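You operate a simulated robot arm through the tools that you are given. There is no shell and no other tool.

Carry out the task below with a simulated robot arm. There is one attempt and no reset: what you move stays moved.

TASK
Fit and lock the grinding stones, tip in the soaked rice, shut the lid.
Fine: lower the stones over the post; put the steel bowl back; the grinder stays off.

The check looks at the end state, three seconds after you hand in, the way a careful person would. Anything else that was tipped, shoved, dropped, spilled or broken makes it a failure. Lids that push on must go on centred and level and be pressed home; caps that screw on are set level and turned clockwise until they are tight.

THE ROBOT
A 6-joint arm with a two-finger parallel gripper, fixed in place. Base frame: the origin is at the foot of the arm, x ahead of it, y to its left, z up. Units: mm, rad, N and s.
With the tool pointing down near the work surface it reaches from about 100 to 800 mm from the base axis. Its first joint turns from -2.007 to 2.007 rad. Payload 4.2 kg.
The tool frame sits at the grasp point between the pads (the TCP): z along the fingers, y along the line on which they close. The tips reach 23 mm beyond it. The gripper opens to 94 mm. The fingers are 38 mm wide and 10 mm thick; the gripper's body (54 by 96 mm) begins 39 mm behind the TCP.
Orientation is told as [roll, pitch, yaw] about the base's x, y, z axes, in that order, counted from this pose: with the fingers straight down and closing along the base's y, the tool's x points along the base's -x, its y along +y and its z along -z.

THE INTERFACE
- The arm moves only by the tool nudge_tool. Its argument "moves" is a list of rows, each an object (a shift or turn left out is 0, a gripper value left out holds the last) with "slide": the shift along the tool's x, y, z in mm, a list of three; "delta_rot": the turn, a rotation vector about the tool's x, y, z in rad, a list of three; "grip": the finger opening in mm, from 0 to 94. In form: [{"slide": [tx, ty, tz], "delta_rot": [wx, wy, wz], "grip": grip}, ...]. A call has 1 to 20 rows; each row is the pose to reach, as a shift and turn from the pose commanded when the call began, along the tool's axes at that moment. Rows are played at 5 a second. More than 50 mm and 0.15 rad between two rows, or a gripper value outside its range, and nothing of the call is played. A pose out of reach is approached as far as the arm can. The call stops where the force on the tool passes 40 N (or 10 N more than at its start, if that is more) or the arm is blocked; 0.2 s more then pass. Each finger travels about 108 mm/s and halts on what it meets, pressing with about 44 N; the grip force reading is that of the motor and also rises with nothing between the fingers. The clock runs only during rows and for 0.2 s after the last one: add rows that repeat a pose to give the fingers time. It gives the time, the measured TCP pose, the force on the tool (base axes), the opening and the grip force at its end, in the units of the frame above (readings bear some noise), with the torque about the TCP (base axes, N m) and any sound that the robot's microphone picked up.
- Cameras (640 x 400 px; columns grow to the right, rows downward): "scene" is fixed at [212.8, 651.7, 1756]; the picture's right is [-0.99, -0.17, 0.00], its down [-0.09, 0.51, -0.85] and it looks along [0.14, -0.84, -0.52] (base axes); focal length 328 px, centre (320, 200). "wrist" rides on the gripper at [86, 16, -75] in the tool frame; the picture's right is [-0.18, 0.98, 0.00], its down [-0.58, -0.11, -0.81] and it looks along [-0.79, -0.15, 0.59] (tool axes); focal length 243 px, centre (320, 200). There is no depth. A picture from a camera that has moved, and an enlarged one, comes with that camera's place and axes in the base frame and with its lens. The place of the scene camera against the robot may be out by one fixed shift of up to 12 mm in any direction.
- grab_frame(camera): a new picture of that camera. The clock stands still meanwhile.
- slide_trunk(by): slides the trunk up (or, below 0, down) by that many mm; the arm rides with it, the base frame stays. It gives what a move gives, with no picture.
- inspect(camera, box): a new picture of the part [left, top, right, bottom] of that camera's present view, enlarged. The clock stands still meanwhile.
- close_job(): hands the job in; it is judged then, once.

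Nothing tells you positions but the pictures and the camera data. Unless the task says otherwise, let go and move clear before handing in.

The tools are called after "Request:" as name(argument=value, ...) on one line, values as JSON. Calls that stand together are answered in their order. nudge_tool: Moves the arm, as the interface text tells. Its arguments: {"type":"object","properties":{"moves":{"type":"array","items":{"type":"object","properties":{"slide":{"type":"array","items":{"type":"number"}},"delta_rot":{"type":"array","items":{"type":"number"}},"grip":{"type":"number"}}}}},"required":["moves"]} The other tools are called the same way: slide_trunk (by) slides the trunk up or down; grab_frame (camera) takes a picture; inspect (camera, box) takes an enlarged picture of a part of a camera's view; close_job () hands the job in.

At the start:

```text
t: 0.0
tcp_pos: [305.5, -399.6, 1540.0]
ee_rot: [-0.002, 0.0, 0.001]
ft_force: [0.0, 0.9, 0.0]
wrist_torque: [0.01, 0.01, -0.03]
finger_gap: 93.8
grasp_force: 0.0
trunk travel left (down, up): [-925.0, 65.0]
```

scene: 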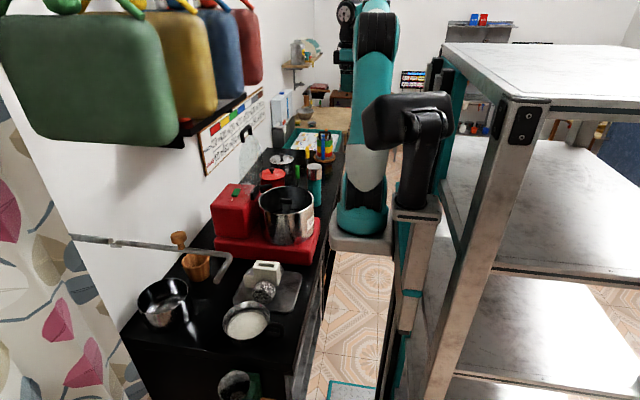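
wrist: 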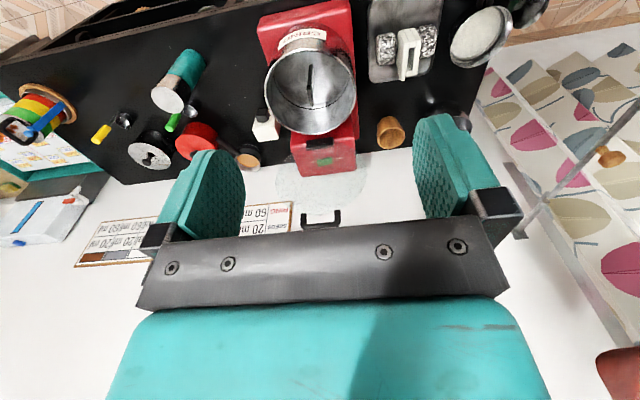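

I see a wet grinder (red base, steel drum with a post), a set of stones with a white handle on a tray, a steel bowl with white rice, and several other items on a black counter. I'll look closer at each before moving.

Request:
inspect(camera="scene", box=[120, 220, 340, 400])

Request:
inspect(camera="scene", box=[200, 130, 350, 260])

Request:
inspect(camera="wrist", box=[240, 0, 560, 200])

Request:
inspect(camera="wrist", box=[0, 0, 320, 200])

```text
2.22 times, centred on (230, 310) of scene
camera zoom: at [212.8, 651.7, 1756.0], right [-0.99, -0.17, 0.0], down [-0.09, 0.51, -0.85], along [0.14, -0.84, -0.52], focal length 729 px, centre (520, -44)
```

zoom: 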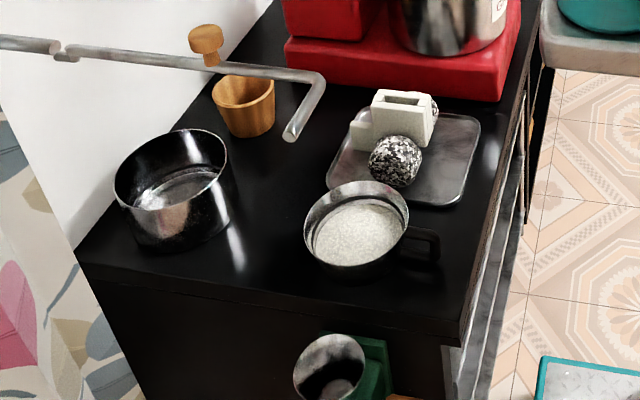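

```text
3.08 times, centred on (275, 195) of scene
camera zoom: at [212.8, 651.7, 1756.0], right [-0.99, -0.17, 0.0], down [-0.09, 0.51, -0.85], along [0.14, -0.84, -0.52], focal length 1010 px, centre (458, 215)
```

zoom: 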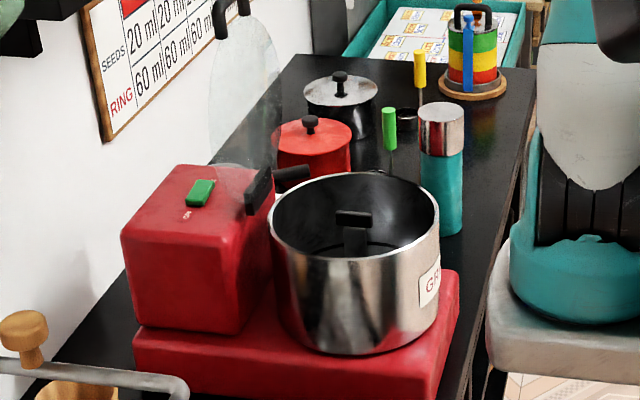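

```text
2.00 times, centred on (400, 100) of wrist
camera zoom: at [219.4, -382.5, 1615.4], right [0.18, 0.98, 0.0], down [0.58, -0.11, 0.81], along [0.79, -0.15, -0.59], focal length 485 px, centre (160, 400)
```

zoom: 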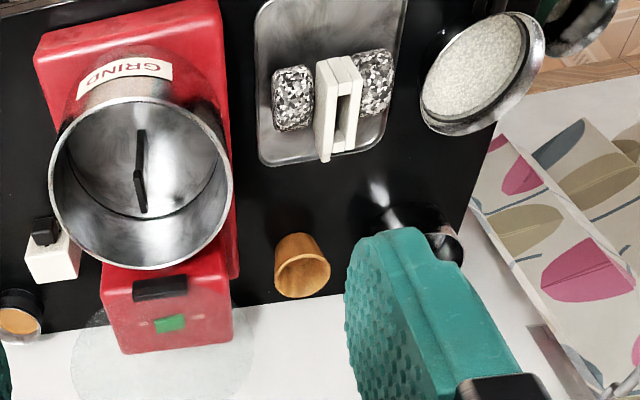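

```text
2.00 times, centred on (160, 100) of wrist
camera zoom: at [219.4, -382.5, 1615.4], right [0.18, 0.98, 0.0], down [0.58, -0.11, 0.81], along [0.79, -0.15, -0.59], focal length 485 px, centre (640, 400)
```

zoom: 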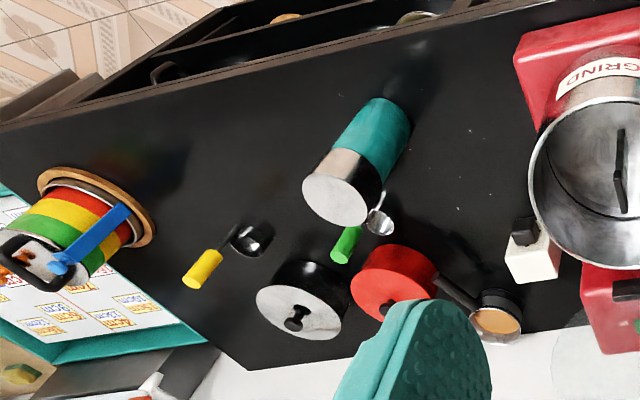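

The drum is near (541, −469) with its rim at about z 1035, and the rice bowl is near (564, −2) with its rim at about z 858. I'll lower the trunk somewhat, staying in front of the counter, for a closer look.

Request:
slide_trunk(by=-250)

```text
t: 2.6
tcp_pos: [306.6, -399.2, 1290.0]
ee_rot: [0.0, 0.0, -0.001]
ft_force: [-0.9, -0.3, -0.3]
wrist_torque: [-0.02, -0.03, 0.01]
finger_gap: 94.1
grasp_force: 0.2
trunk travel left (down, up): [-675.0, 315.0]
```

Request:
grab_frame(camera="wrist")

Request:
grab_frame(camera="scene")

```text
taken
camera wrist: at [219.4, -382.5, 1365.5], right [0.18, 0.98, 0.0], down [0.58, -0.11, 0.81], along [0.79, -0.15, -0.59], focal length 243 px, centre (320, 200)
```

wrist: 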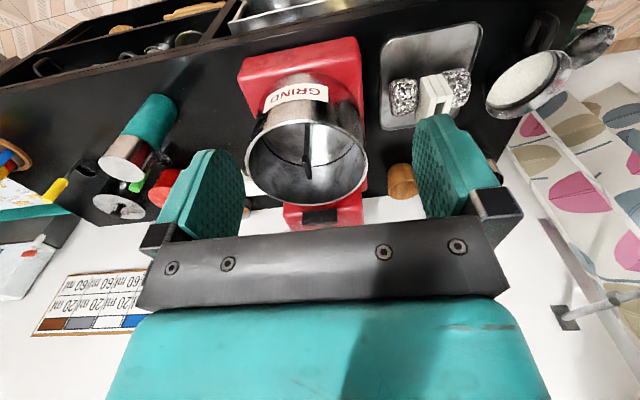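

```text
taken
```

scene: 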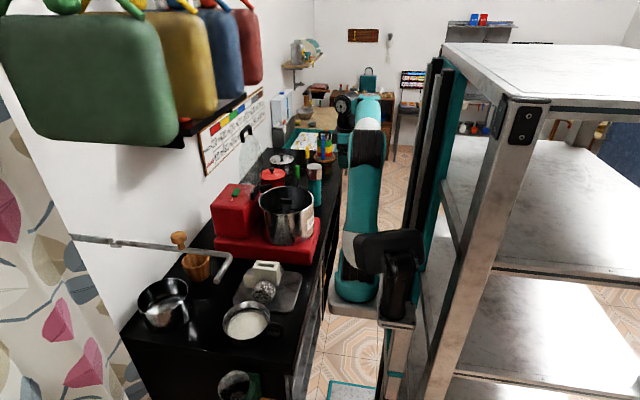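

The overhead view gives decent orientation. I'll move toward the stones tray with the camera looking at it.

Request:
nudge_tool(moves=[{"slide": [10, 45, 10]}, {"slide": [20, 90, 20]}, {"slide": [30, 135, 30]}, {"slide": [40, 180, 40]}, {"slide": [50, 225, 50]}, {"slide": [50, 225, 50]}])

Request:
grab_frame(camera="wrist")

```text
t: 4.0
tcp_pos: [276.7, -280.8, 1283.9]
ee_rot: [0.002, -0.001, -0.006]
ft_force: [0.7, 0.4, -0.8]
wrist_torque: [0.02, -0.01, 0.0]
finger_gap: 94.3
grasp_force: 0.1
out of reach, approached as far as the arm can: row 1, 2, 3, 4, 5, 6
trunk travel left (down, up): [-675.0, 315.0]
```

```text
taken
camera wrist: at [190.0, -263.8, 1358.5], right [0.19, 0.98, 0.0], down [0.58, -0.11, 0.81], along [0.79, -0.15, -0.59], focal length 243 px, centre (320, 200)
```

wrist: 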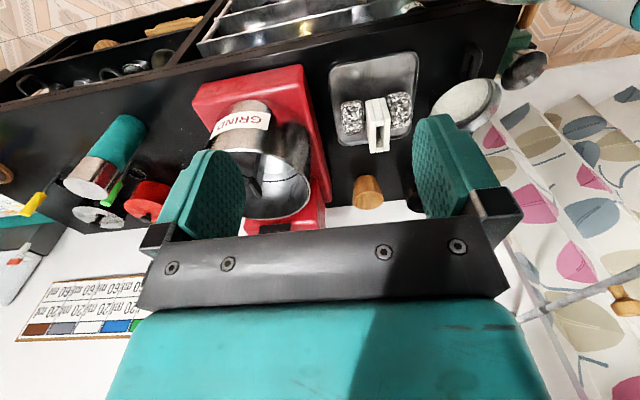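

The move stopped short as out of reach, so I need to understand the arm's posture. I'll look at it closely in the scene view.

Request:
inspect(camera="scene", box=[300, 80, 480, 400])

```text
1.25 times, centred on (390, 240) of scene
camera zoom: at [212.8, 651.7, 1756.0], right [-0.99, -0.17, 0.0], down [-0.09, 0.51, -0.85], along [0.14, -0.84, -0.52], focal length 410 px, centre (232, 150)
```

zoom: 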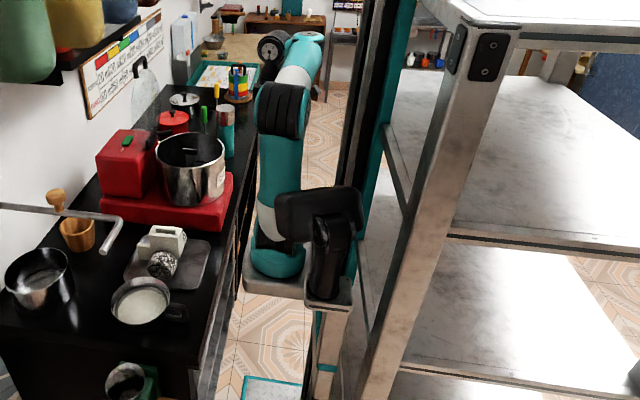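

The moved arm is the teal one, and its axis appears to stand near x≈220, y≈−100. I was therefore too close to it. I'll go forward (+x) to view the stones from a valid distance.

Request:
nudge_tool(moves=[{"slide": [-40, 10, 10]}, {"slide": [-80, 25, 30]}, {"slide": [-120, 50, 60]}, {"slide": [-143, 80, 80]}, {"slide": [-143, 80, 80]}])

Request:
grab_frame(camera="wrist")

Request:
grab_frame(camera="scene")

```text
refused: row 3 steps farther than a row can; nothing moved
```

```text
taken
camera wrist: at [190.0, -263.8, 1358.5], right [0.19, 0.98, 0.0], down [0.58, -0.11, 0.81], along [0.79, -0.15, -0.59], focal length 243 px, centre (320, 200)
```

wrist: 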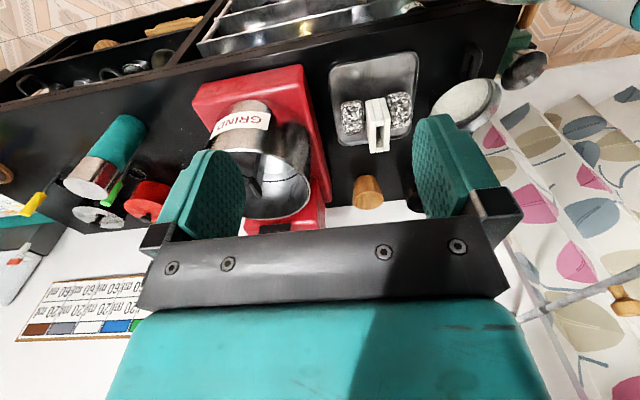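

```text
taken
```

scene: 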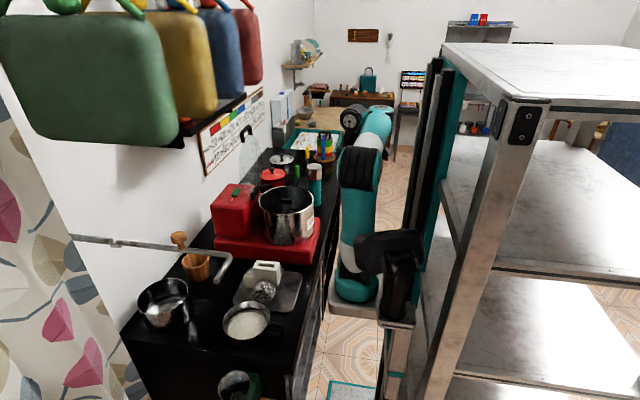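

Request:
nudge_tool(moves=[{"slide": [-40, 5, 0]}, {"slide": [-80, 10, 10]}, {"slide": [-115, 30, 30]}, {"slide": [-143, 60, 50]}, {"slide": [-143, 80, 80]}, {"slide": [-143, 80, 80]}])

Request:
grab_frame(camera="wrist")

Request:
grab_frame(camera="scene")

```text
t: 5.4
tcp_pos: [437.1, -214.1, 1195.4]
ee_rot: [-0.001, 0.003, 0.0]
ft_force: [0.1, -0.6, 0.5]
wrist_torque: [0.01, -0.01, -0.01]
finger_gap: 94.2
grasp_force: 0.1
out of reach, approached as far as the arm can: row 2, 3, 4, 5, 6
trunk travel left (down, up): [-675.0, 315.0]
```

```text
taken
camera wrist: at [350.0, -197.9, 1271.2], right [0.18, 0.98, 0.0], down [0.58, -0.11, 0.81], along [0.79, -0.15, -0.59], focal length 243 px, centre (320, 200)
```

wrist: 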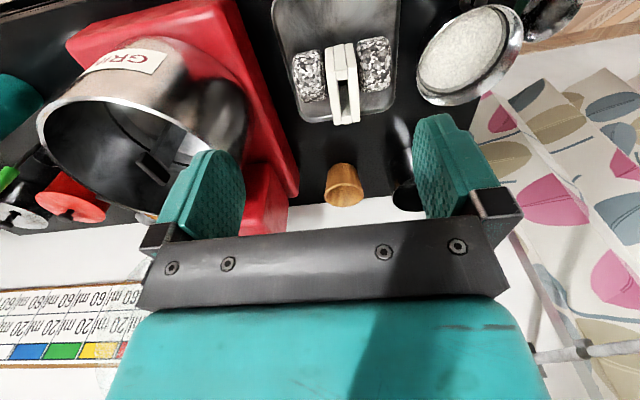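

```text
taken
```

scene: 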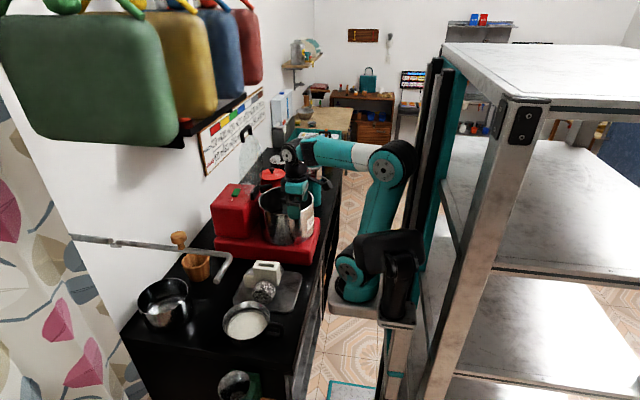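

I'll check whether the commanded pose equals the present pose using a zero move.

Request:
nudge_tool(moves=[{"slide": [0, 0, 0]}, {"slide": [0, 0, 0]}])

Request:
inspect(camera="scene", box=[240, 120, 460, 340])

Request:
inspect(camera="wrist", box=[200, 0, 520, 200])

```text
t: 6.0
tcp_pos: [436.3, -215.2, 1196.6]
ee_rot: [-0.001, 0.003, -0.001]
ft_force: [-0.1, -0.1, -0.5]
wrist_torque: [0.0, 0.01, 0.0]
finger_gap: 94.3
grasp_force: 0.1
trunk travel left (down, up): [-675.0, 315.0]
```

```text
1.82 times, centred on (350, 230) of scene
camera zoom: at [212.8, 651.7, 1756.0], right [-0.99, -0.17, 0.0], down [-0.09, 0.51, -0.85], along [0.14, -0.84, -0.52], focal length 597 px, centre (266, 146)
```

zoom: 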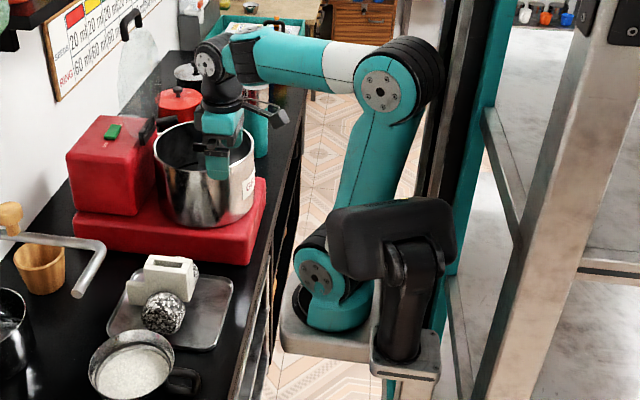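

```text
2.00 times, centred on (360, 100) of wrist
camera zoom: at [350.1, -198.0, 1271.5], right [0.18, 0.98, 0.0], down [0.58, -0.11, 0.81], along [0.79, -0.15, -0.59], focal length 485 px, centre (240, 400)
```

zoom: 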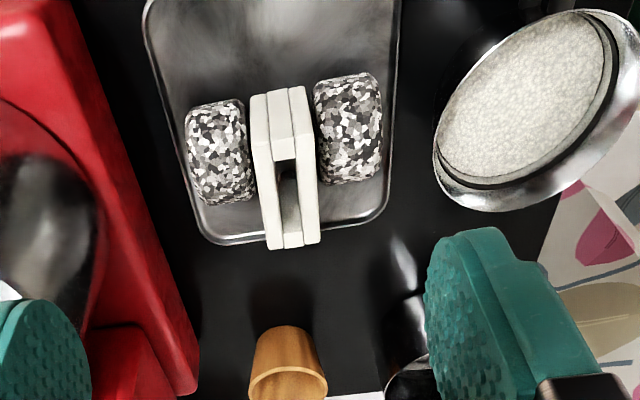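

The zero move held still, so the command re-bases on the actual pose. I'll lower the trunk so the arm works nearer the counter and look at the stones up close.

Request:
slide_trunk(by=-150)

Request:
grab_frame(camera="wrist")

Request:
inspect(camera="wrist", box=[220, 0, 460, 150])

```text
t: 7.7
tcp_pos: [436.2, -214.6, 1045.2]
ee_rot: [0.0, 0.002, 0.0]
ft_force: [0.5, -0.8, 0.1]
wrist_torque: [0.01, -0.04, 0.02]
finger_gap: 94.0
grasp_force: 0.1
trunk travel left (down, up): [-525.0, 465.0]
```

```text
taken
camera wrist: at [350.1, -198.0, 1121.6], right [0.18, 0.98, 0.0], down [0.58, -0.11, 0.81], along [0.79, -0.15, -0.59], focal length 243 px, centre (320, 200)
```

wrist: 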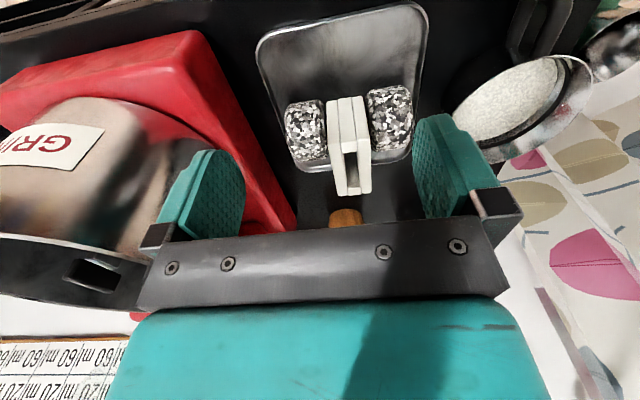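

```text
2.67 times, centred on (340, 75) of wrist
camera zoom: at [350.1, -198.0, 1121.6], right [0.18, 0.98, 0.0], down [0.58, -0.11, 0.81], along [0.79, -0.15, -0.59], focal length 647 px, centre (267, 533)
```

zoom: 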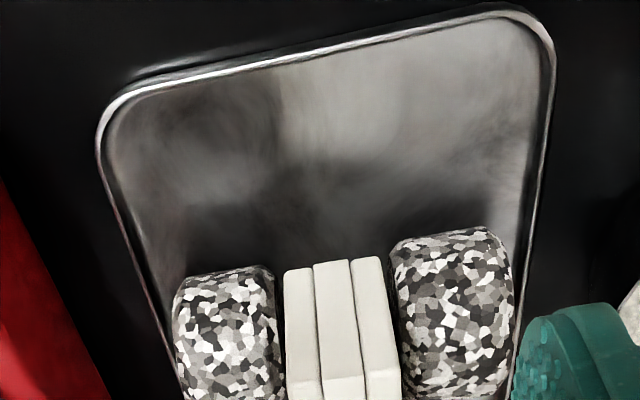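

I see the stones: two granite rollers with a white yoke between them, slot on top running along x. I'll zoom in tightly on the yoke and on the post inside the drum from the scene camera.

Request:
inspect(camera="scene", box=[225, 250, 310, 315])

Request:
inspect(camera="scene", box=[250, 175, 330, 250])

Request:
inspect(camera="scene", box=[200, 115, 310, 215])

Request:
inspect(camera="scene", box=[200, 280, 300, 360])

```text
6.15 times, centred on (268, 282) of scene
camera zoom: at [212.8, 651.7, 1756.0], right [-0.99, -0.17, 0.0], down [-0.09, 0.51, -0.85], along [0.14, -0.84, -0.52], focal length 2019 px, centre (643, -308)
```

zoom: 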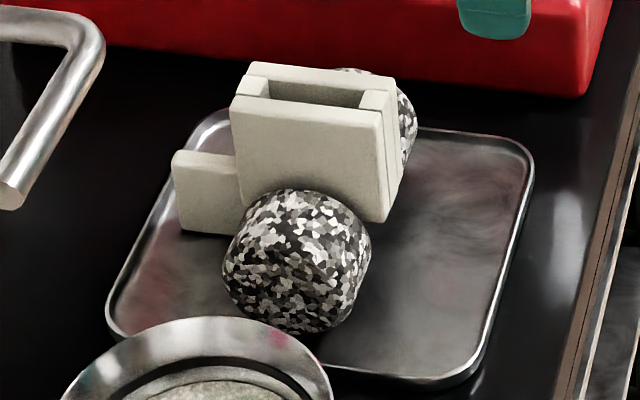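

```text
5.33 times, centred on (290, 212) of scene
camera zoom: at [212.8, 651.7, 1756.0], right [-0.99, -0.17, 0.0], down [-0.09, 0.51, -0.85], along [0.14, -0.84, -0.52], focal length 1750 px, centre (480, 133)
```

zoom: 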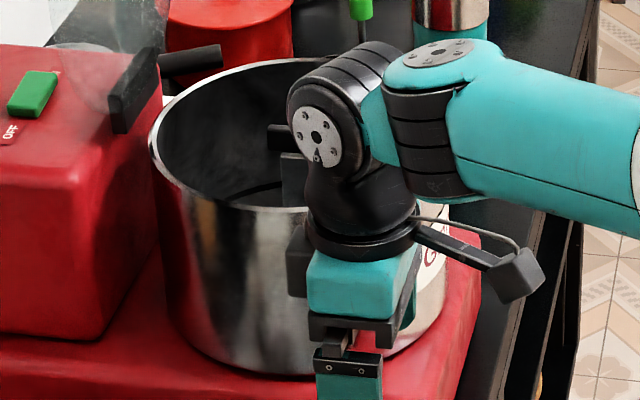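

```text
4.00 times, centred on (255, 165) of scene
camera zoom: at [212.8, 651.7, 1756.0], right [-0.99, -0.17, 0.0], down [-0.09, 0.51, -0.85], along [0.14, -0.84, -0.52], focal length 1313 px, centre (580, 340)
```

zoom: 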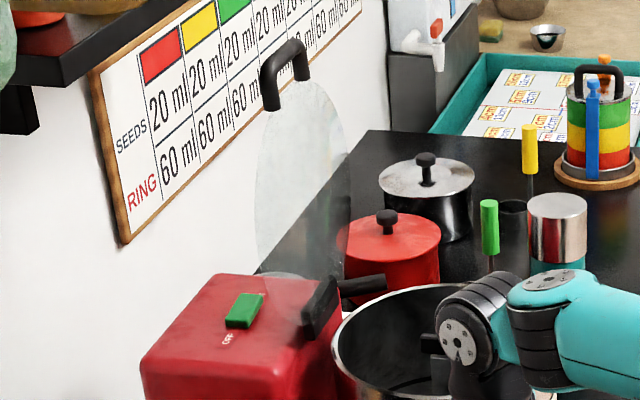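

```text
5.00 times, centred on (250, 320) of scene
camera zoom: at [212.8, 651.7, 1756.0], right [-0.99, -0.17, 0.0], down [-0.09, 0.51, -0.85], along [0.14, -0.84, -0.52], focal length 1641 px, centre (670, -400)
```

zoom: 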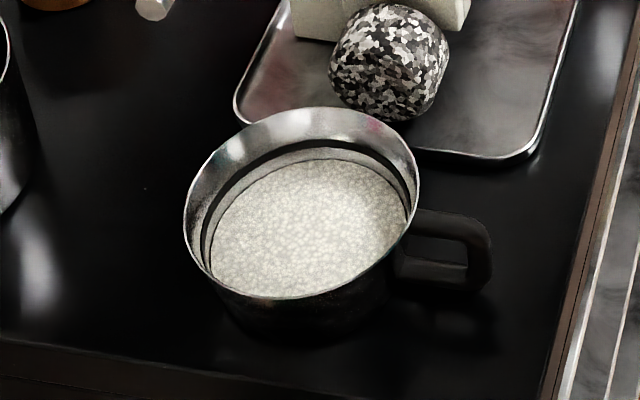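

The yoke has an x-aligned slot on top and the post has a T-head. The lid is a clear disc standing open behind the drum with a U handle on top. I'll raise up and view the drum interior and the lid from the wrist camera.

Request:
slide_trunk(by=200)

Request:
nudge_tool(moves=[{"slide": [5, -45, 0]}, {"slide": [10, -90, 0]}, {"slide": [15, -135, 0]}, {"slide": [20, -180, 0]}, {"slide": [25, -225, 0]}, {"slide": [30, -255, 0]}, {"slide": [30, -255, 0]}])

Request:
grab_frame(camera="wrist")

```text
t: 9.9
tcp_pos: [437.0, -214.7, 1246.9]
ee_rot: [0.001, 0.002, 0.0]
ft_force: [0.7, 0.5, -0.2]
wrist_torque: [0.03, 0.02, -0.03]
finger_gap: 93.6
grasp_force: 0.1
trunk travel left (down, up): [-725.0, 265.0]
```

```text
t: 11.5
tcp_pos: [404.2, -470.3, 1244.4]
ee_rot: [0.001, 0.001, 0.0]
ft_force: [-1.1, 0.3, -0.1]
wrist_torque: [0.0, -0.02, -0.01]
finger_gap: 94.1
grasp_force: 0.1
trunk travel left (down, up): [-725.0, 265.0]
```

```text
taken
camera wrist: at [318.4, -454.2, 1320.2], right [0.18, 0.98, 0.0], down [0.58, -0.11, 0.81], along [0.79, -0.15, -0.59], focal length 243 px, centre (320, 200)
```

wrist: 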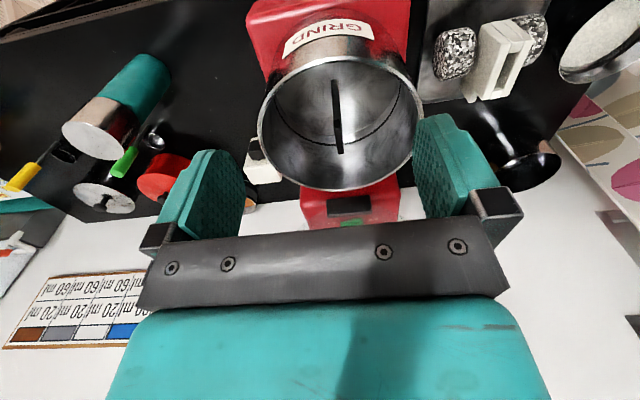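

Request:
inspect(camera="wrist", box=[250, 20, 430, 220])

Request:
inspect(camera="wrist", box=[290, 60, 390, 170])

Request:
grab_frame(camera="scene")

```text
2.00 times, centred on (340, 120) of wrist
camera zoom: at [318.4, -454.2, 1320.2], right [0.18, 0.98, 0.0], down [0.58, -0.11, 0.81], along [0.79, -0.15, -0.59], focal length 485 px, centre (280, 360)
```

zoom: 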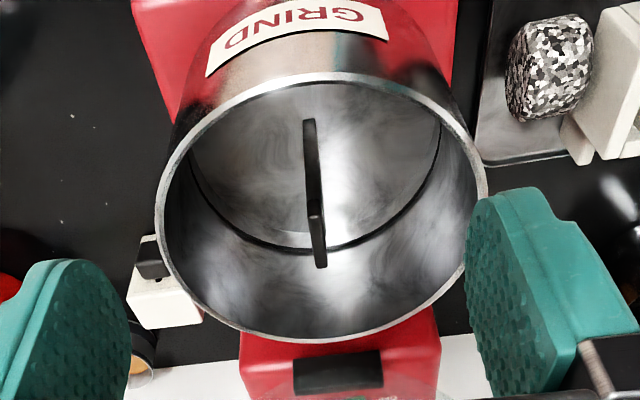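

```text
3.64 times, centred on (340, 115) of wrist
camera zoom: at [318.4, -454.2, 1320.2], right [0.18, 0.98, 0.0], down [0.58, -0.11, 0.81], along [0.79, -0.15, -0.59], focal length 882 px, centre (247, 509)
```

zoom: 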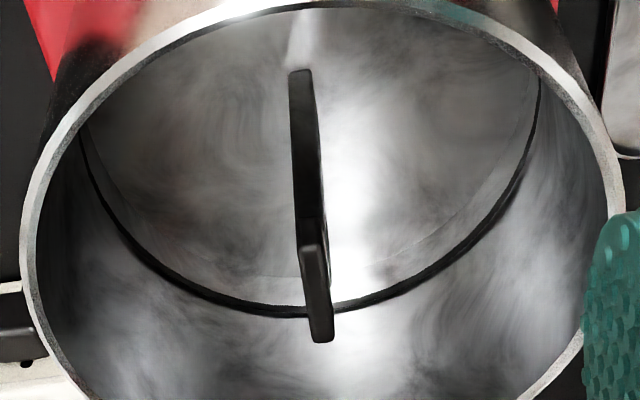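

```text
taken
```

scene: 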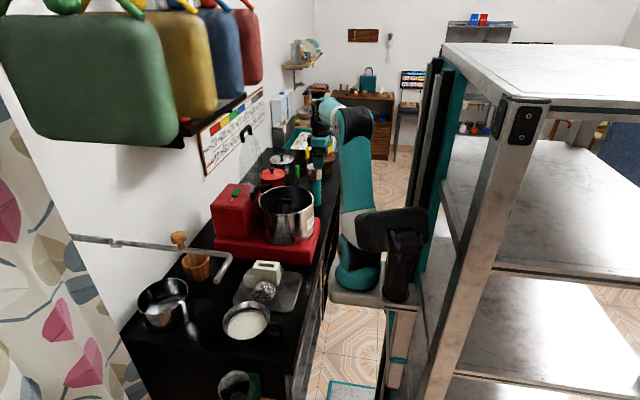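

The post is a flat black blade with a T-bar on top, aligned along x like the yoke's slot. The lid hinge is at about (676, −471, 1075). I'll zoom harder on the T-bar and the lid.

Request:
inspect(camera="scene", box=[262, 184, 312, 216])

Request:
inspect(camera="scene", box=[225, 115, 275, 205])

Request:
inspect(camera="wrist", box=[320, 80, 360, 160])

Request:
inspect(camera="wrist", box=[420, 0, 580, 120])

```text
12.50 times, centred on (287, 200) of scene
camera zoom: at [212.8, 651.7, 1756.0], right [-0.99, -0.17, 0.0], down [-0.09, 0.51, -0.85], along [0.14, -0.84, -0.52], focal length 4102 px, centre (732, 200)
```

zoom: 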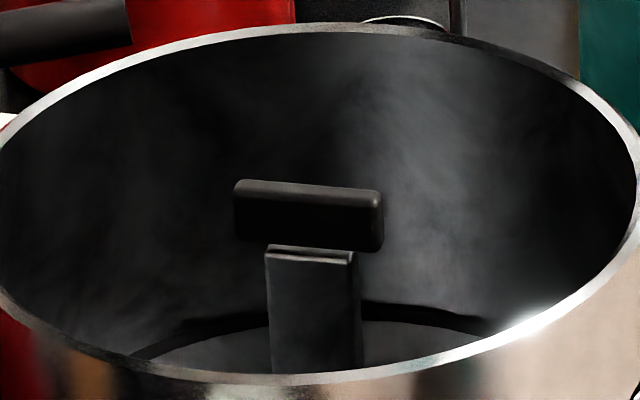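

```text
4.44 times, centred on (250, 160) of scene
camera zoom: at [212.8, 651.7, 1756.0], right [-0.99, -0.17, 0.0], down [-0.09, 0.51, -0.85], along [0.14, -0.84, -0.52], focal length 1458 px, centre (631, 378)
```

zoom: 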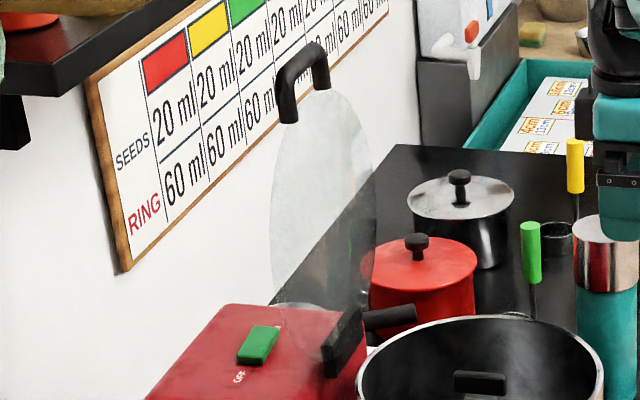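

```text
5.00 times, centred on (340, 120) of wrist
camera zoom: at [318.4, -454.2, 1320.2], right [0.18, 0.98, 0.0], down [0.58, -0.11, 0.81], along [0.79, -0.15, -0.59], focal length 1213 px, centre (220, 600)
```

zoom: 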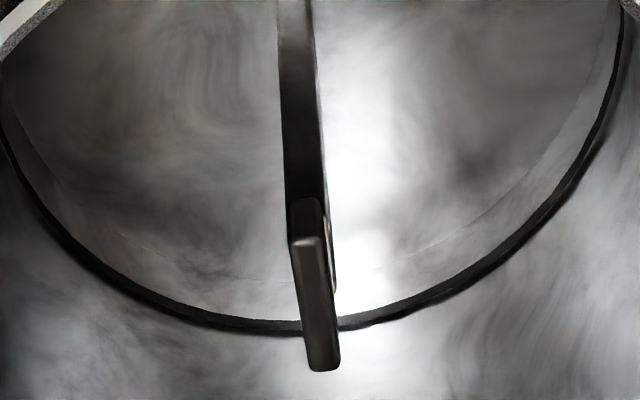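

```text
3.33 times, centred on (500, 60) of wrist
camera zoom: at [318.4, -454.2, 1320.2], right [0.18, 0.98, 0.0], down [0.58, -0.11, 0.81], along [0.79, -0.15, -0.59], focal length 809 px, centre (-280, 667)
```

zoom: 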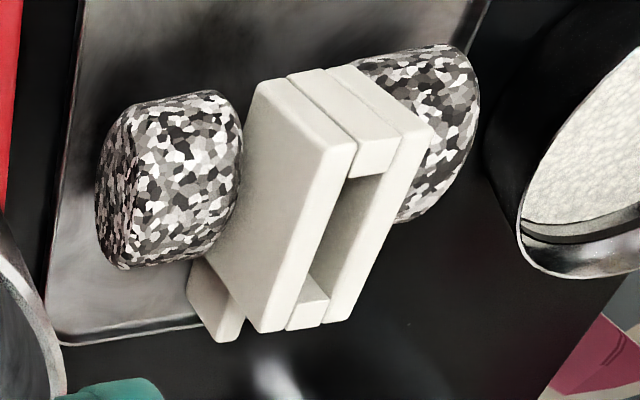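

The T-bar is a turn-button on the post top (about 50×12 mm, top near z 1053 at (543, −469)), and the drum rim is at z≈1050. Now I need precise yoke geometry, so I'll zoom tighter.

Request:
inspect(camera="scene", box=[244, 256, 292, 286])

Request:
inspect(camera="wrist", box=[450, 10, 546, 70])

```text
13.33 times, centred on (268, 271) of scene
camera zoom: at [212.8, 651.7, 1756.0], right [-0.99, -0.17, 0.0], down [-0.09, 0.51, -0.85], along [0.14, -0.84, -0.52], focal length 4375 px, centre (1013, -747)
```

zoom: 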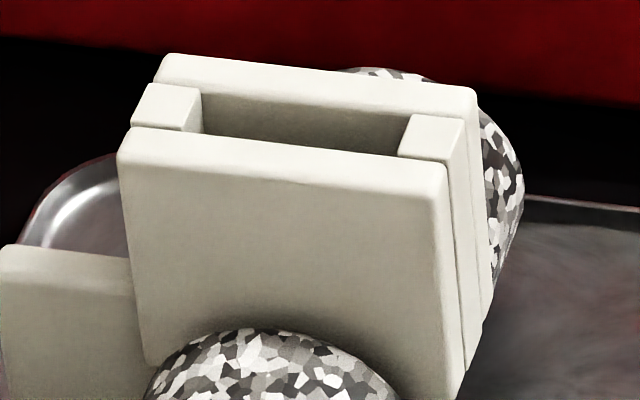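

```text
6.67 times, centred on (498, 40) of wrist
camera zoom: at [318.4, -454.2, 1320.2], right [0.18, 0.98, 0.0], down [0.58, -0.11, 0.81], along [0.79, -0.15, -0.59], focal length 1618 px, centre (-867, 1267)
```

zoom: 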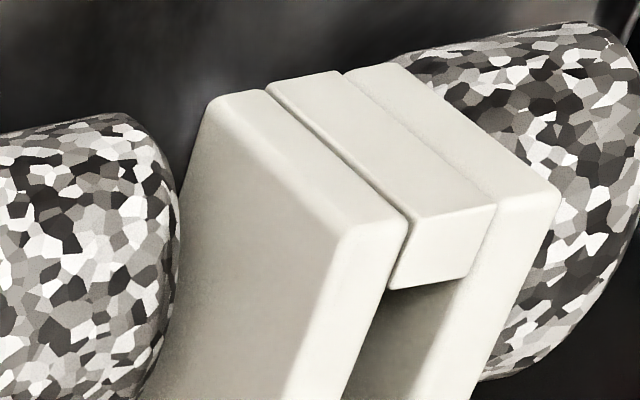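

I have approximate positions, but the scene camera may be shifted, so I'll rely on wrist triangulation. I'll drop about 100 mm here for a second view of the T-bar (fingertips stay well above the rim).

Request:
nudge_tool(moves=[{"slide": [0, 0, 40]}, {"slide": [0, 0, 80]}, {"slide": [0, 0, 100]}, {"slide": [0, 0, 100]}])

Request:
grab_frame(camera="wrist")

Request:
inspect(camera="wrist", box=[310, 160, 390, 240])

```text
t: 12.5
tcp_pos: [404.6, -470.3, 1144.7]
ee_rot: [0.001, 0.002, 0.001]
ft_force: [0.1, -0.5, 0.0]
wrist_torque: [0.0, 0.03, -0.01]
finger_gap: 94.0
grasp_force: 0.0
trunk travel left (down, up): [-725.0, 265.0]
```

```text
taken
camera wrist: at [318.4, -454.0, 1220.6], right [0.18, 0.98, 0.0], down [0.58, -0.11, 0.81], along [0.79, -0.15, -0.59], focal length 243 px, centre (320, 200)
```

wrist: 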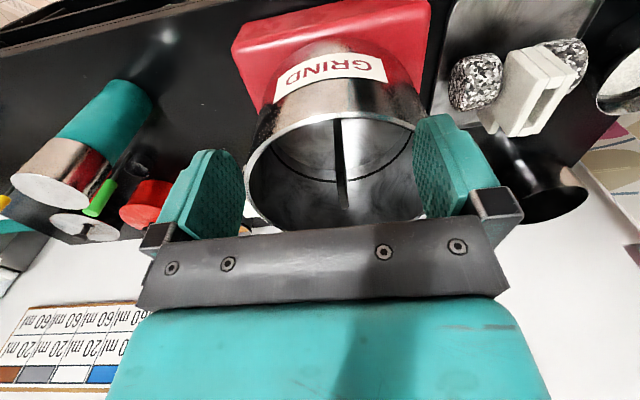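

```text
5.00 times, centred on (350, 200) of wrist
camera zoom: at [318.4, -454.0, 1220.6], right [0.18, 0.98, 0.0], down [0.58, -0.11, 0.81], along [0.79, -0.15, -0.59], focal length 1213 px, centre (170, 200)
```

zoom: 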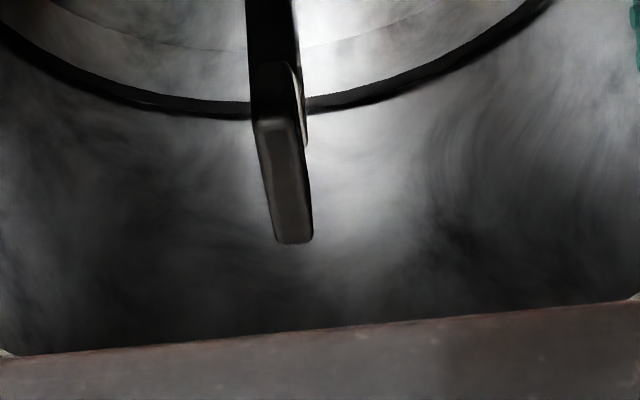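

The T-bar centre is around (548–552, −469), top z≈1045. I'll hover directly above it for a close-range measurement, with the tips about 40 mm above it.

Request:
nudge_tool(moves=[{"slide": [-45, 0, 0]}, {"slide": [-90, 0, 0]}, {"slide": [-135, 1, 10]}, {"slide": [-145, 1, 30]}, {"slide": [-145, 1, 30]}])

Request:
grab_frame(camera="wrist")

Request:
grab_frame(camera="scene")

```text
t: 13.7
tcp_pos: [550.5, -468.4, 1115.8]
ee_rot: [0.0, 0.003, 0.0]
ft_force: [-0.1, -0.7, 0.0]
wrist_torque: [-0.02, 0.0, 0.04]
finger_gap: 94.0
grasp_force: 0.1
trunk travel left (down, up): [-725.0, 265.0]
```

```text
taken
camera wrist: at [464.4, -451.8, 1190.3], right [0.18, 0.98, 0.0], down [0.58, -0.11, 0.81], along [0.79, -0.15, -0.59], focal length 243 px, centre (320, 200)
```

wrist: 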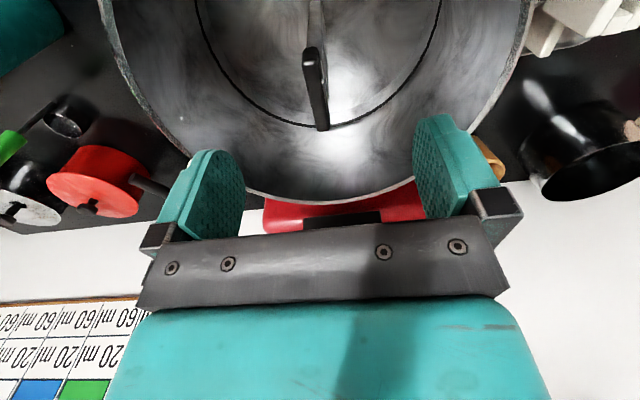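

```text
taken
```

scene: 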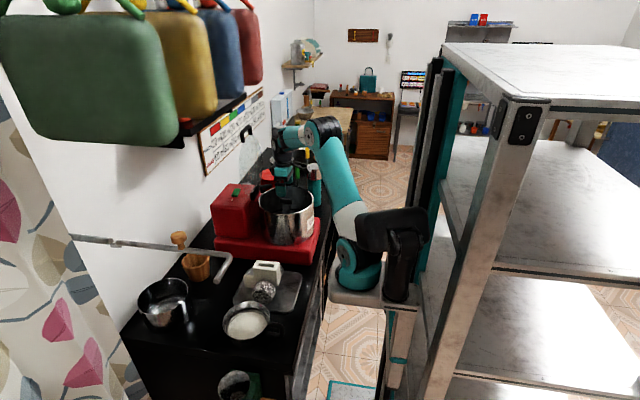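

Request:
inspect(camera="wrist", box=[280, 30, 360, 140])

Request:
inspect(camera="scene", box=[262, 160, 312, 216])

```text
3.64 times, centred on (320, 85) of wrist
camera zoom: at [464.4, -451.8, 1190.3], right [0.18, 0.98, 0.0], down [0.58, -0.11, 0.81], along [0.79, -0.15, -0.59], focal length 882 px, centre (320, 618)
```

zoom: 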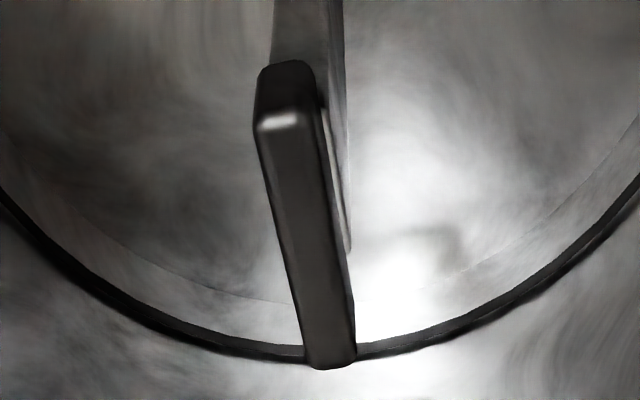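

```text
7.14 times, centred on (287, 188) of scene
camera zoom: at [212.8, 651.7, 1756.0], right [-0.99, -0.17, 0.0], down [-0.09, 0.51, -0.85], along [0.14, -0.84, -0.52], focal length 2344 px, centre (556, 286)
```

zoom: 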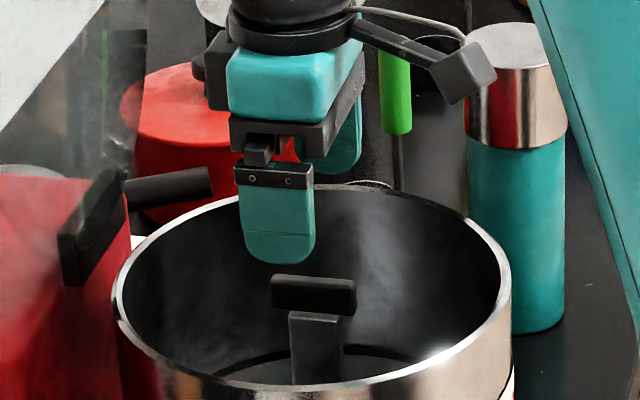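

T-bar centre measured at close range: (550.7, −469.5), top z≈1046. Now I'll hover over the yoke for the same kind of close measurement.

Request:
nudge_tool(moves=[{"slide": [0, 45, 0]}, {"slide": [0, 90, 0]}, {"slide": [0, 135, 0]}, {"slide": [0, 180, 0]}, {"slide": [0, 225, 0]}, {"slide": [-3, 262, 0]}, {"slide": [-3, 262, 45]}, {"slide": [-3, 262, 90]}, {"slide": [-3, 262, 110]}, {"slide": [-3, 262, 110]}])

Request:
grab_frame(camera="wrist")

Request:
inspect(camera="wrist", box=[230, 0, 430, 160])

Request:
inspect(camera="scene", box=[235, 220, 305, 310])

```text
t: 15.9
tcp_pos: [554.3, -206.1, 1005.1]
ee_rot: [-0.001, 0.003, 0.0]
ft_force: [0.4, -0.3, 0.6]
wrist_torque: [-0.01, 0.01, 0.0]
finger_gap: 94.0
grasp_force: 0.1
trunk travel left (down, up): [-725.0, 265.0]
```

```text
taken
camera wrist: at [467.1, -189.0, 1080.9], right [0.18, 0.98, 0.0], down [0.58, -0.11, 0.81], along [0.79, -0.15, -0.59], focal length 243 px, centre (320, 200)
```

wrist: 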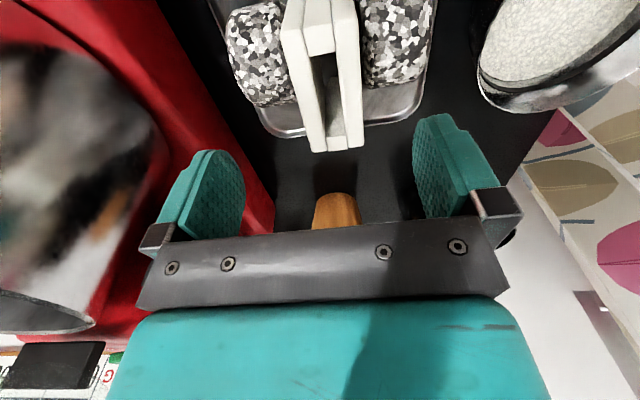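

```text
2.50 times, centred on (330, 80) of wrist
camera zoom: at [467.1, -189.0, 1080.9], right [0.18, 0.98, 0.0], down [0.58, -0.11, 0.81], along [0.79, -0.15, -0.59], focal length 606 px, centre (295, 500)
```

zoom: 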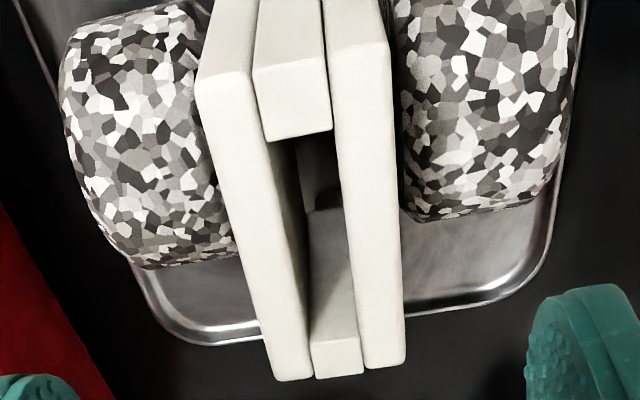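

```text
4.44 times, centred on (270, 265) of scene
camera zoom: at [212.8, 651.7, 1756.0], right [-0.99, -0.17, 0.0], down [-0.09, 0.51, -0.85], along [0.14, -0.84, -0.52], focal length 1458 px, centre (542, -89)
```

zoom: 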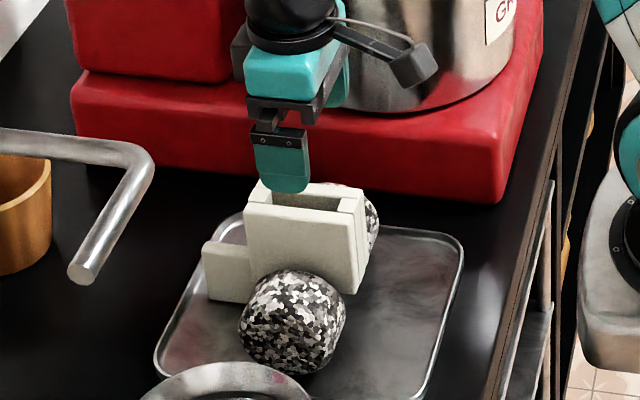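

The yoke measures about x 516–605, y −221…−178 (43 mm thick), top z≈927, centred at (561, −199.5); its slot is about 61×15 mm. I'll centre over it and then descend by trunk to grip just below its top.

Request:
nudge_tool(moves=[{"slide": [-6.7, 6.6, 0]}, {"slide": [-6.7, 6.6, 20]}, {"slide": [-6.7, 6.6, 20]}])

Request:
inspect(camera="wrist", box=[200, 0, 460, 200])

```text
t: 16.7
tcp_pos: [559.7, -197.6, 984.3]
ee_rot: [-0.001, 0.001, -0.001]
ft_force: [0.2, -0.5, -0.2]
wrist_torque: [0.01, 0.0, 0.03]
finger_gap: 93.9
grasp_force: 0.1
trunk travel left (down, up): [-725.0, 265.0]
```

```text
2.00 times, centred on (330, 100) of wrist
camera zoom: at [473.5, -183.1, 1059.8], right [0.18, 0.98, 0.0], down [0.58, -0.11, 0.81], along [0.79, -0.15, -0.59], focal length 485 px, centre (300, 400)
```

zoom: 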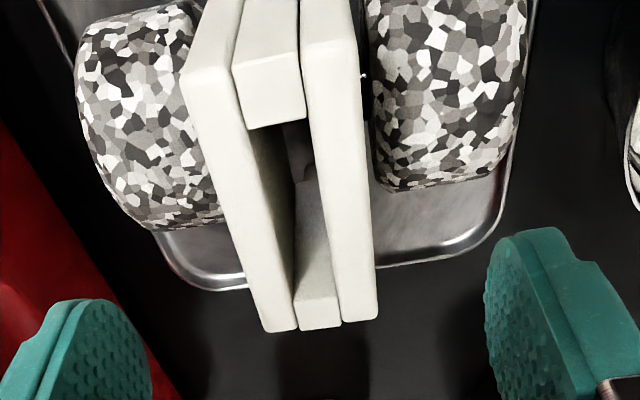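

The yoke is square to the axes and the gripper is centred on it within a millimetre. I'll descend and grip.

Request:
nudge_tool(moves=[{"slide": [-1.5, 0, 25]}, {"slide": [-1.5, 0, 50]}, {"slide": [-1.5, 0, 62.5]}, {"slide": [-1.5, 0, 62.5]}])

Request:
grab_frame(camera="wrist")

Request:
inspect(camera="scene", box=[235, 220, 305, 310])

```text
t: 17.7
tcp_pos: [562.4, -200.1, 922.1]
ee_rot: [0.0, 0.002, -0.001]
ft_force: [0.6, 0.5, -0.2]
wrist_torque: [0.0, -0.02, -0.03]
finger_gap: 93.8
grasp_force: 0.1
trunk travel left (down, up): [-725.0, 265.0]
```

```text
taken
camera wrist: at [476.1, -183.7, 997.5], right [0.18, 0.98, 0.0], down [0.58, -0.11, 0.81], along [0.79, -0.15, -0.59], focal length 243 px, centre (320, 200)
```

wrist: 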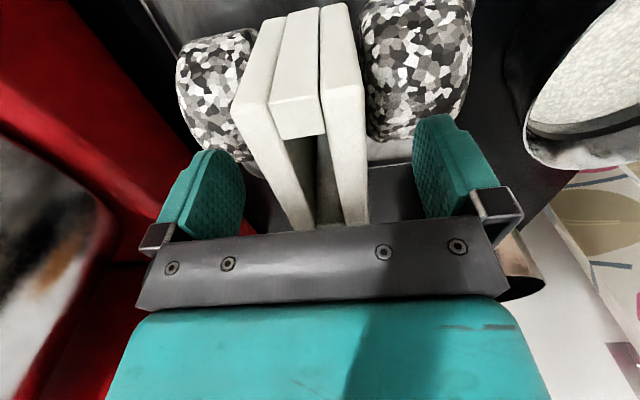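

```text
4.44 times, centred on (270, 265) of scene
camera zoom: at [212.8, 651.7, 1756.0], right [-0.99, -0.17, 0.0], down [-0.09, 0.51, -0.85], along [0.14, -0.84, -0.52], focal length 1458 px, centre (542, -89)
```

zoom: 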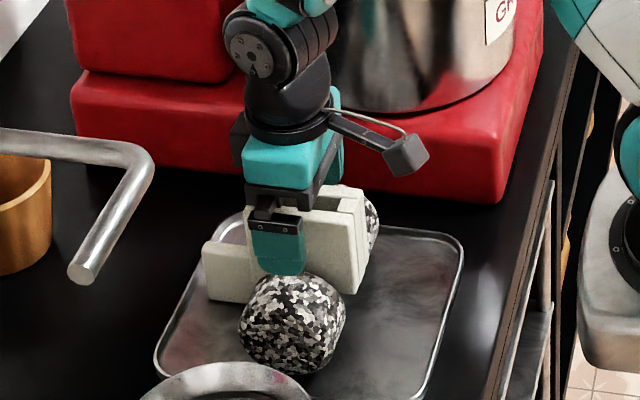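

The pose is good vertically, but the two cameras disagree by a few mm on the yoke's x-centre. I'll check at close range before closing.

Request:
inspect(camera="wrist", box=[210, 60, 390, 240])

Request:
inspect(camera="scene", box=[250, 250, 300, 290])

```text
2.22 times, centred on (300, 150) of wrist
camera zoom: at [476.1, -183.7, 997.5], right [0.18, 0.98, 0.0], down [0.58, -0.11, 0.81], along [0.79, -0.15, -0.59], focal length 539 px, centre (364, 311)
```

zoom: 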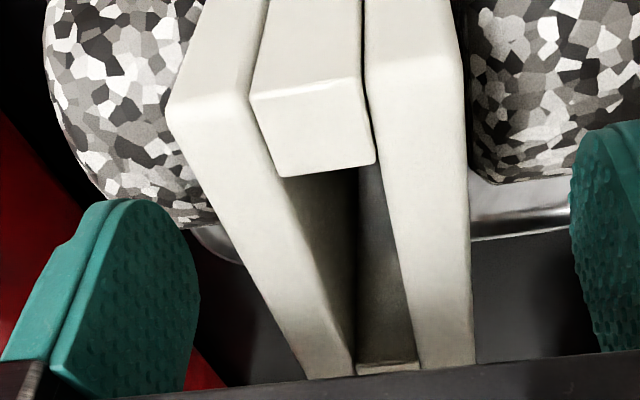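

```text
10.00 times, centred on (275, 270) of scene
camera zoom: at [212.8, 651.7, 1756.0], right [-0.99, -0.17, 0.0], down [-0.09, 0.51, -0.85], along [0.14, -0.84, -0.52], focal length 3281 px, centre (770, -500)
```

zoom: 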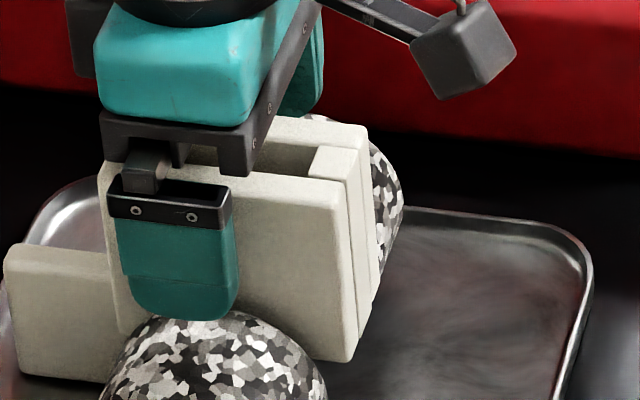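

Request:
inspect(camera="scene", box=[254, 264, 282, 284])

Request:
inspect(camera="wrist", box=[400, 100, 520, 240])

Request:
inspect(camera="wrist", box=[140, 120, 260, 260])

```text
16.00 times, centred on (268, 274) of scene
camera zoom: at [212.8, 651.7, 1756.0], right [-0.99, -0.17, 0.0], down [-0.09, 0.51, -0.85], along [0.14, -0.84, -0.52], focal length 5250 px, centre (1152, -984)
```

zoom: 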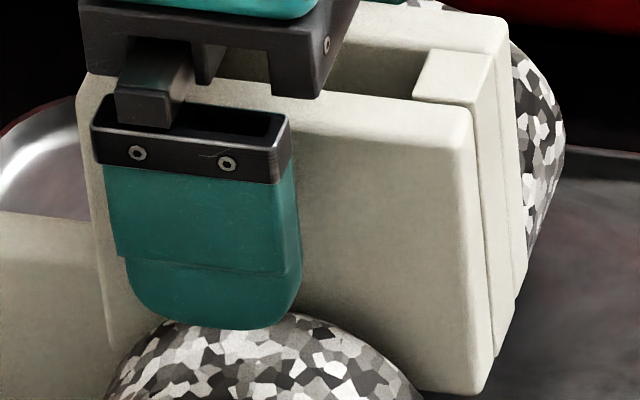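

```text
2.86 times, centred on (460, 170) of wrist
camera zoom: at [476.1, -183.7, 997.5], right [0.18, 0.98, 0.0], down [0.58, -0.11, 0.81], along [0.79, -0.15, -0.59], focal length 693 px, centre (-80, 286)
```

zoom: 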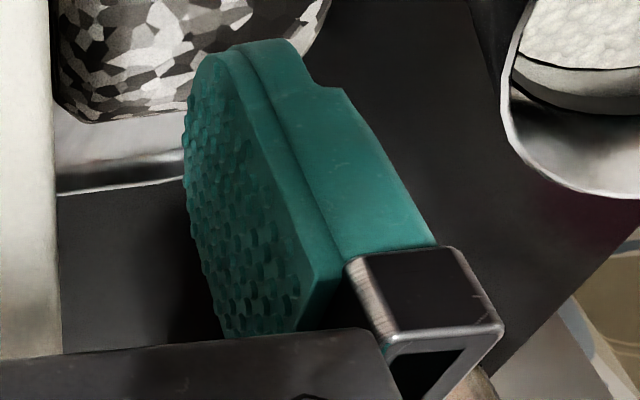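

```text
2.86 times, centred on (200, 190) of wrist
camera zoom: at [476.1, -183.7, 997.5], right [0.18, 0.98, 0.0], down [0.58, -0.11, 0.81], along [0.79, -0.15, -0.59], focal length 693 px, centre (663, 229)
```

zoom: 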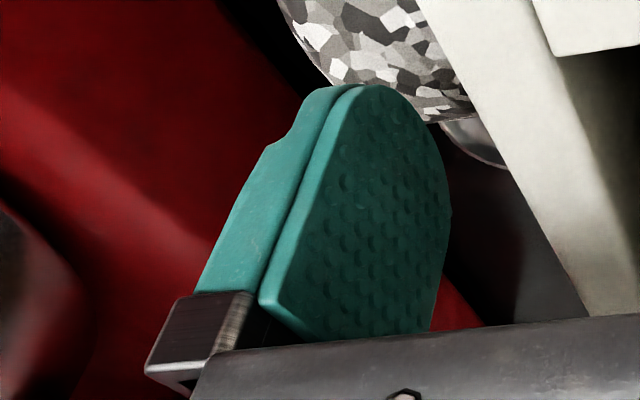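

The finger pads are slightly toward +x of the yoke's middle, so I'll shift 5 mm toward −x and close on it.

Request:
nudge_tool(moves=[{"slide": [5, 0, 0]}, {"slide": [5, 0, 0], "grip": 70}, {"slide": [5, 0, 0], "grip": 30}, {"slide": [5, 0, 0], "grip": 30}, {"slide": [5, 0, 0], "grip": 30}])

Request:
grab_frame(camera="wrist")

```text
t: 18.9
tcp_pos: [556.1, -199.3, 921.4]
ee_rot: [-0.001, 0.001, 0.0]
ft_force: [-0.7, 1.1, 0.0]
wrist_torque: [0.07, 0.1, 0.04]
finger_gap: 43.8
grasp_force: 43.9
trunk travel left (down, up): [-725.0, 265.0]
```

```text
taken
camera wrist: at [470.7, -183.5, 997.5], right [0.18, 0.98, 0.0], down [0.58, -0.11, 0.81], along [0.79, -0.15, -0.59], focal length 243 px, centre (320, 200)
```

wrist: 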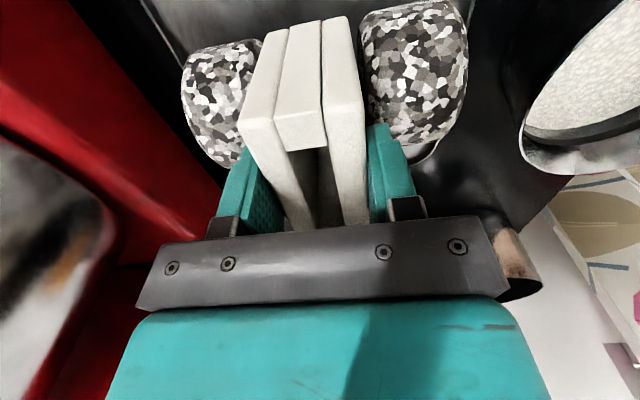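

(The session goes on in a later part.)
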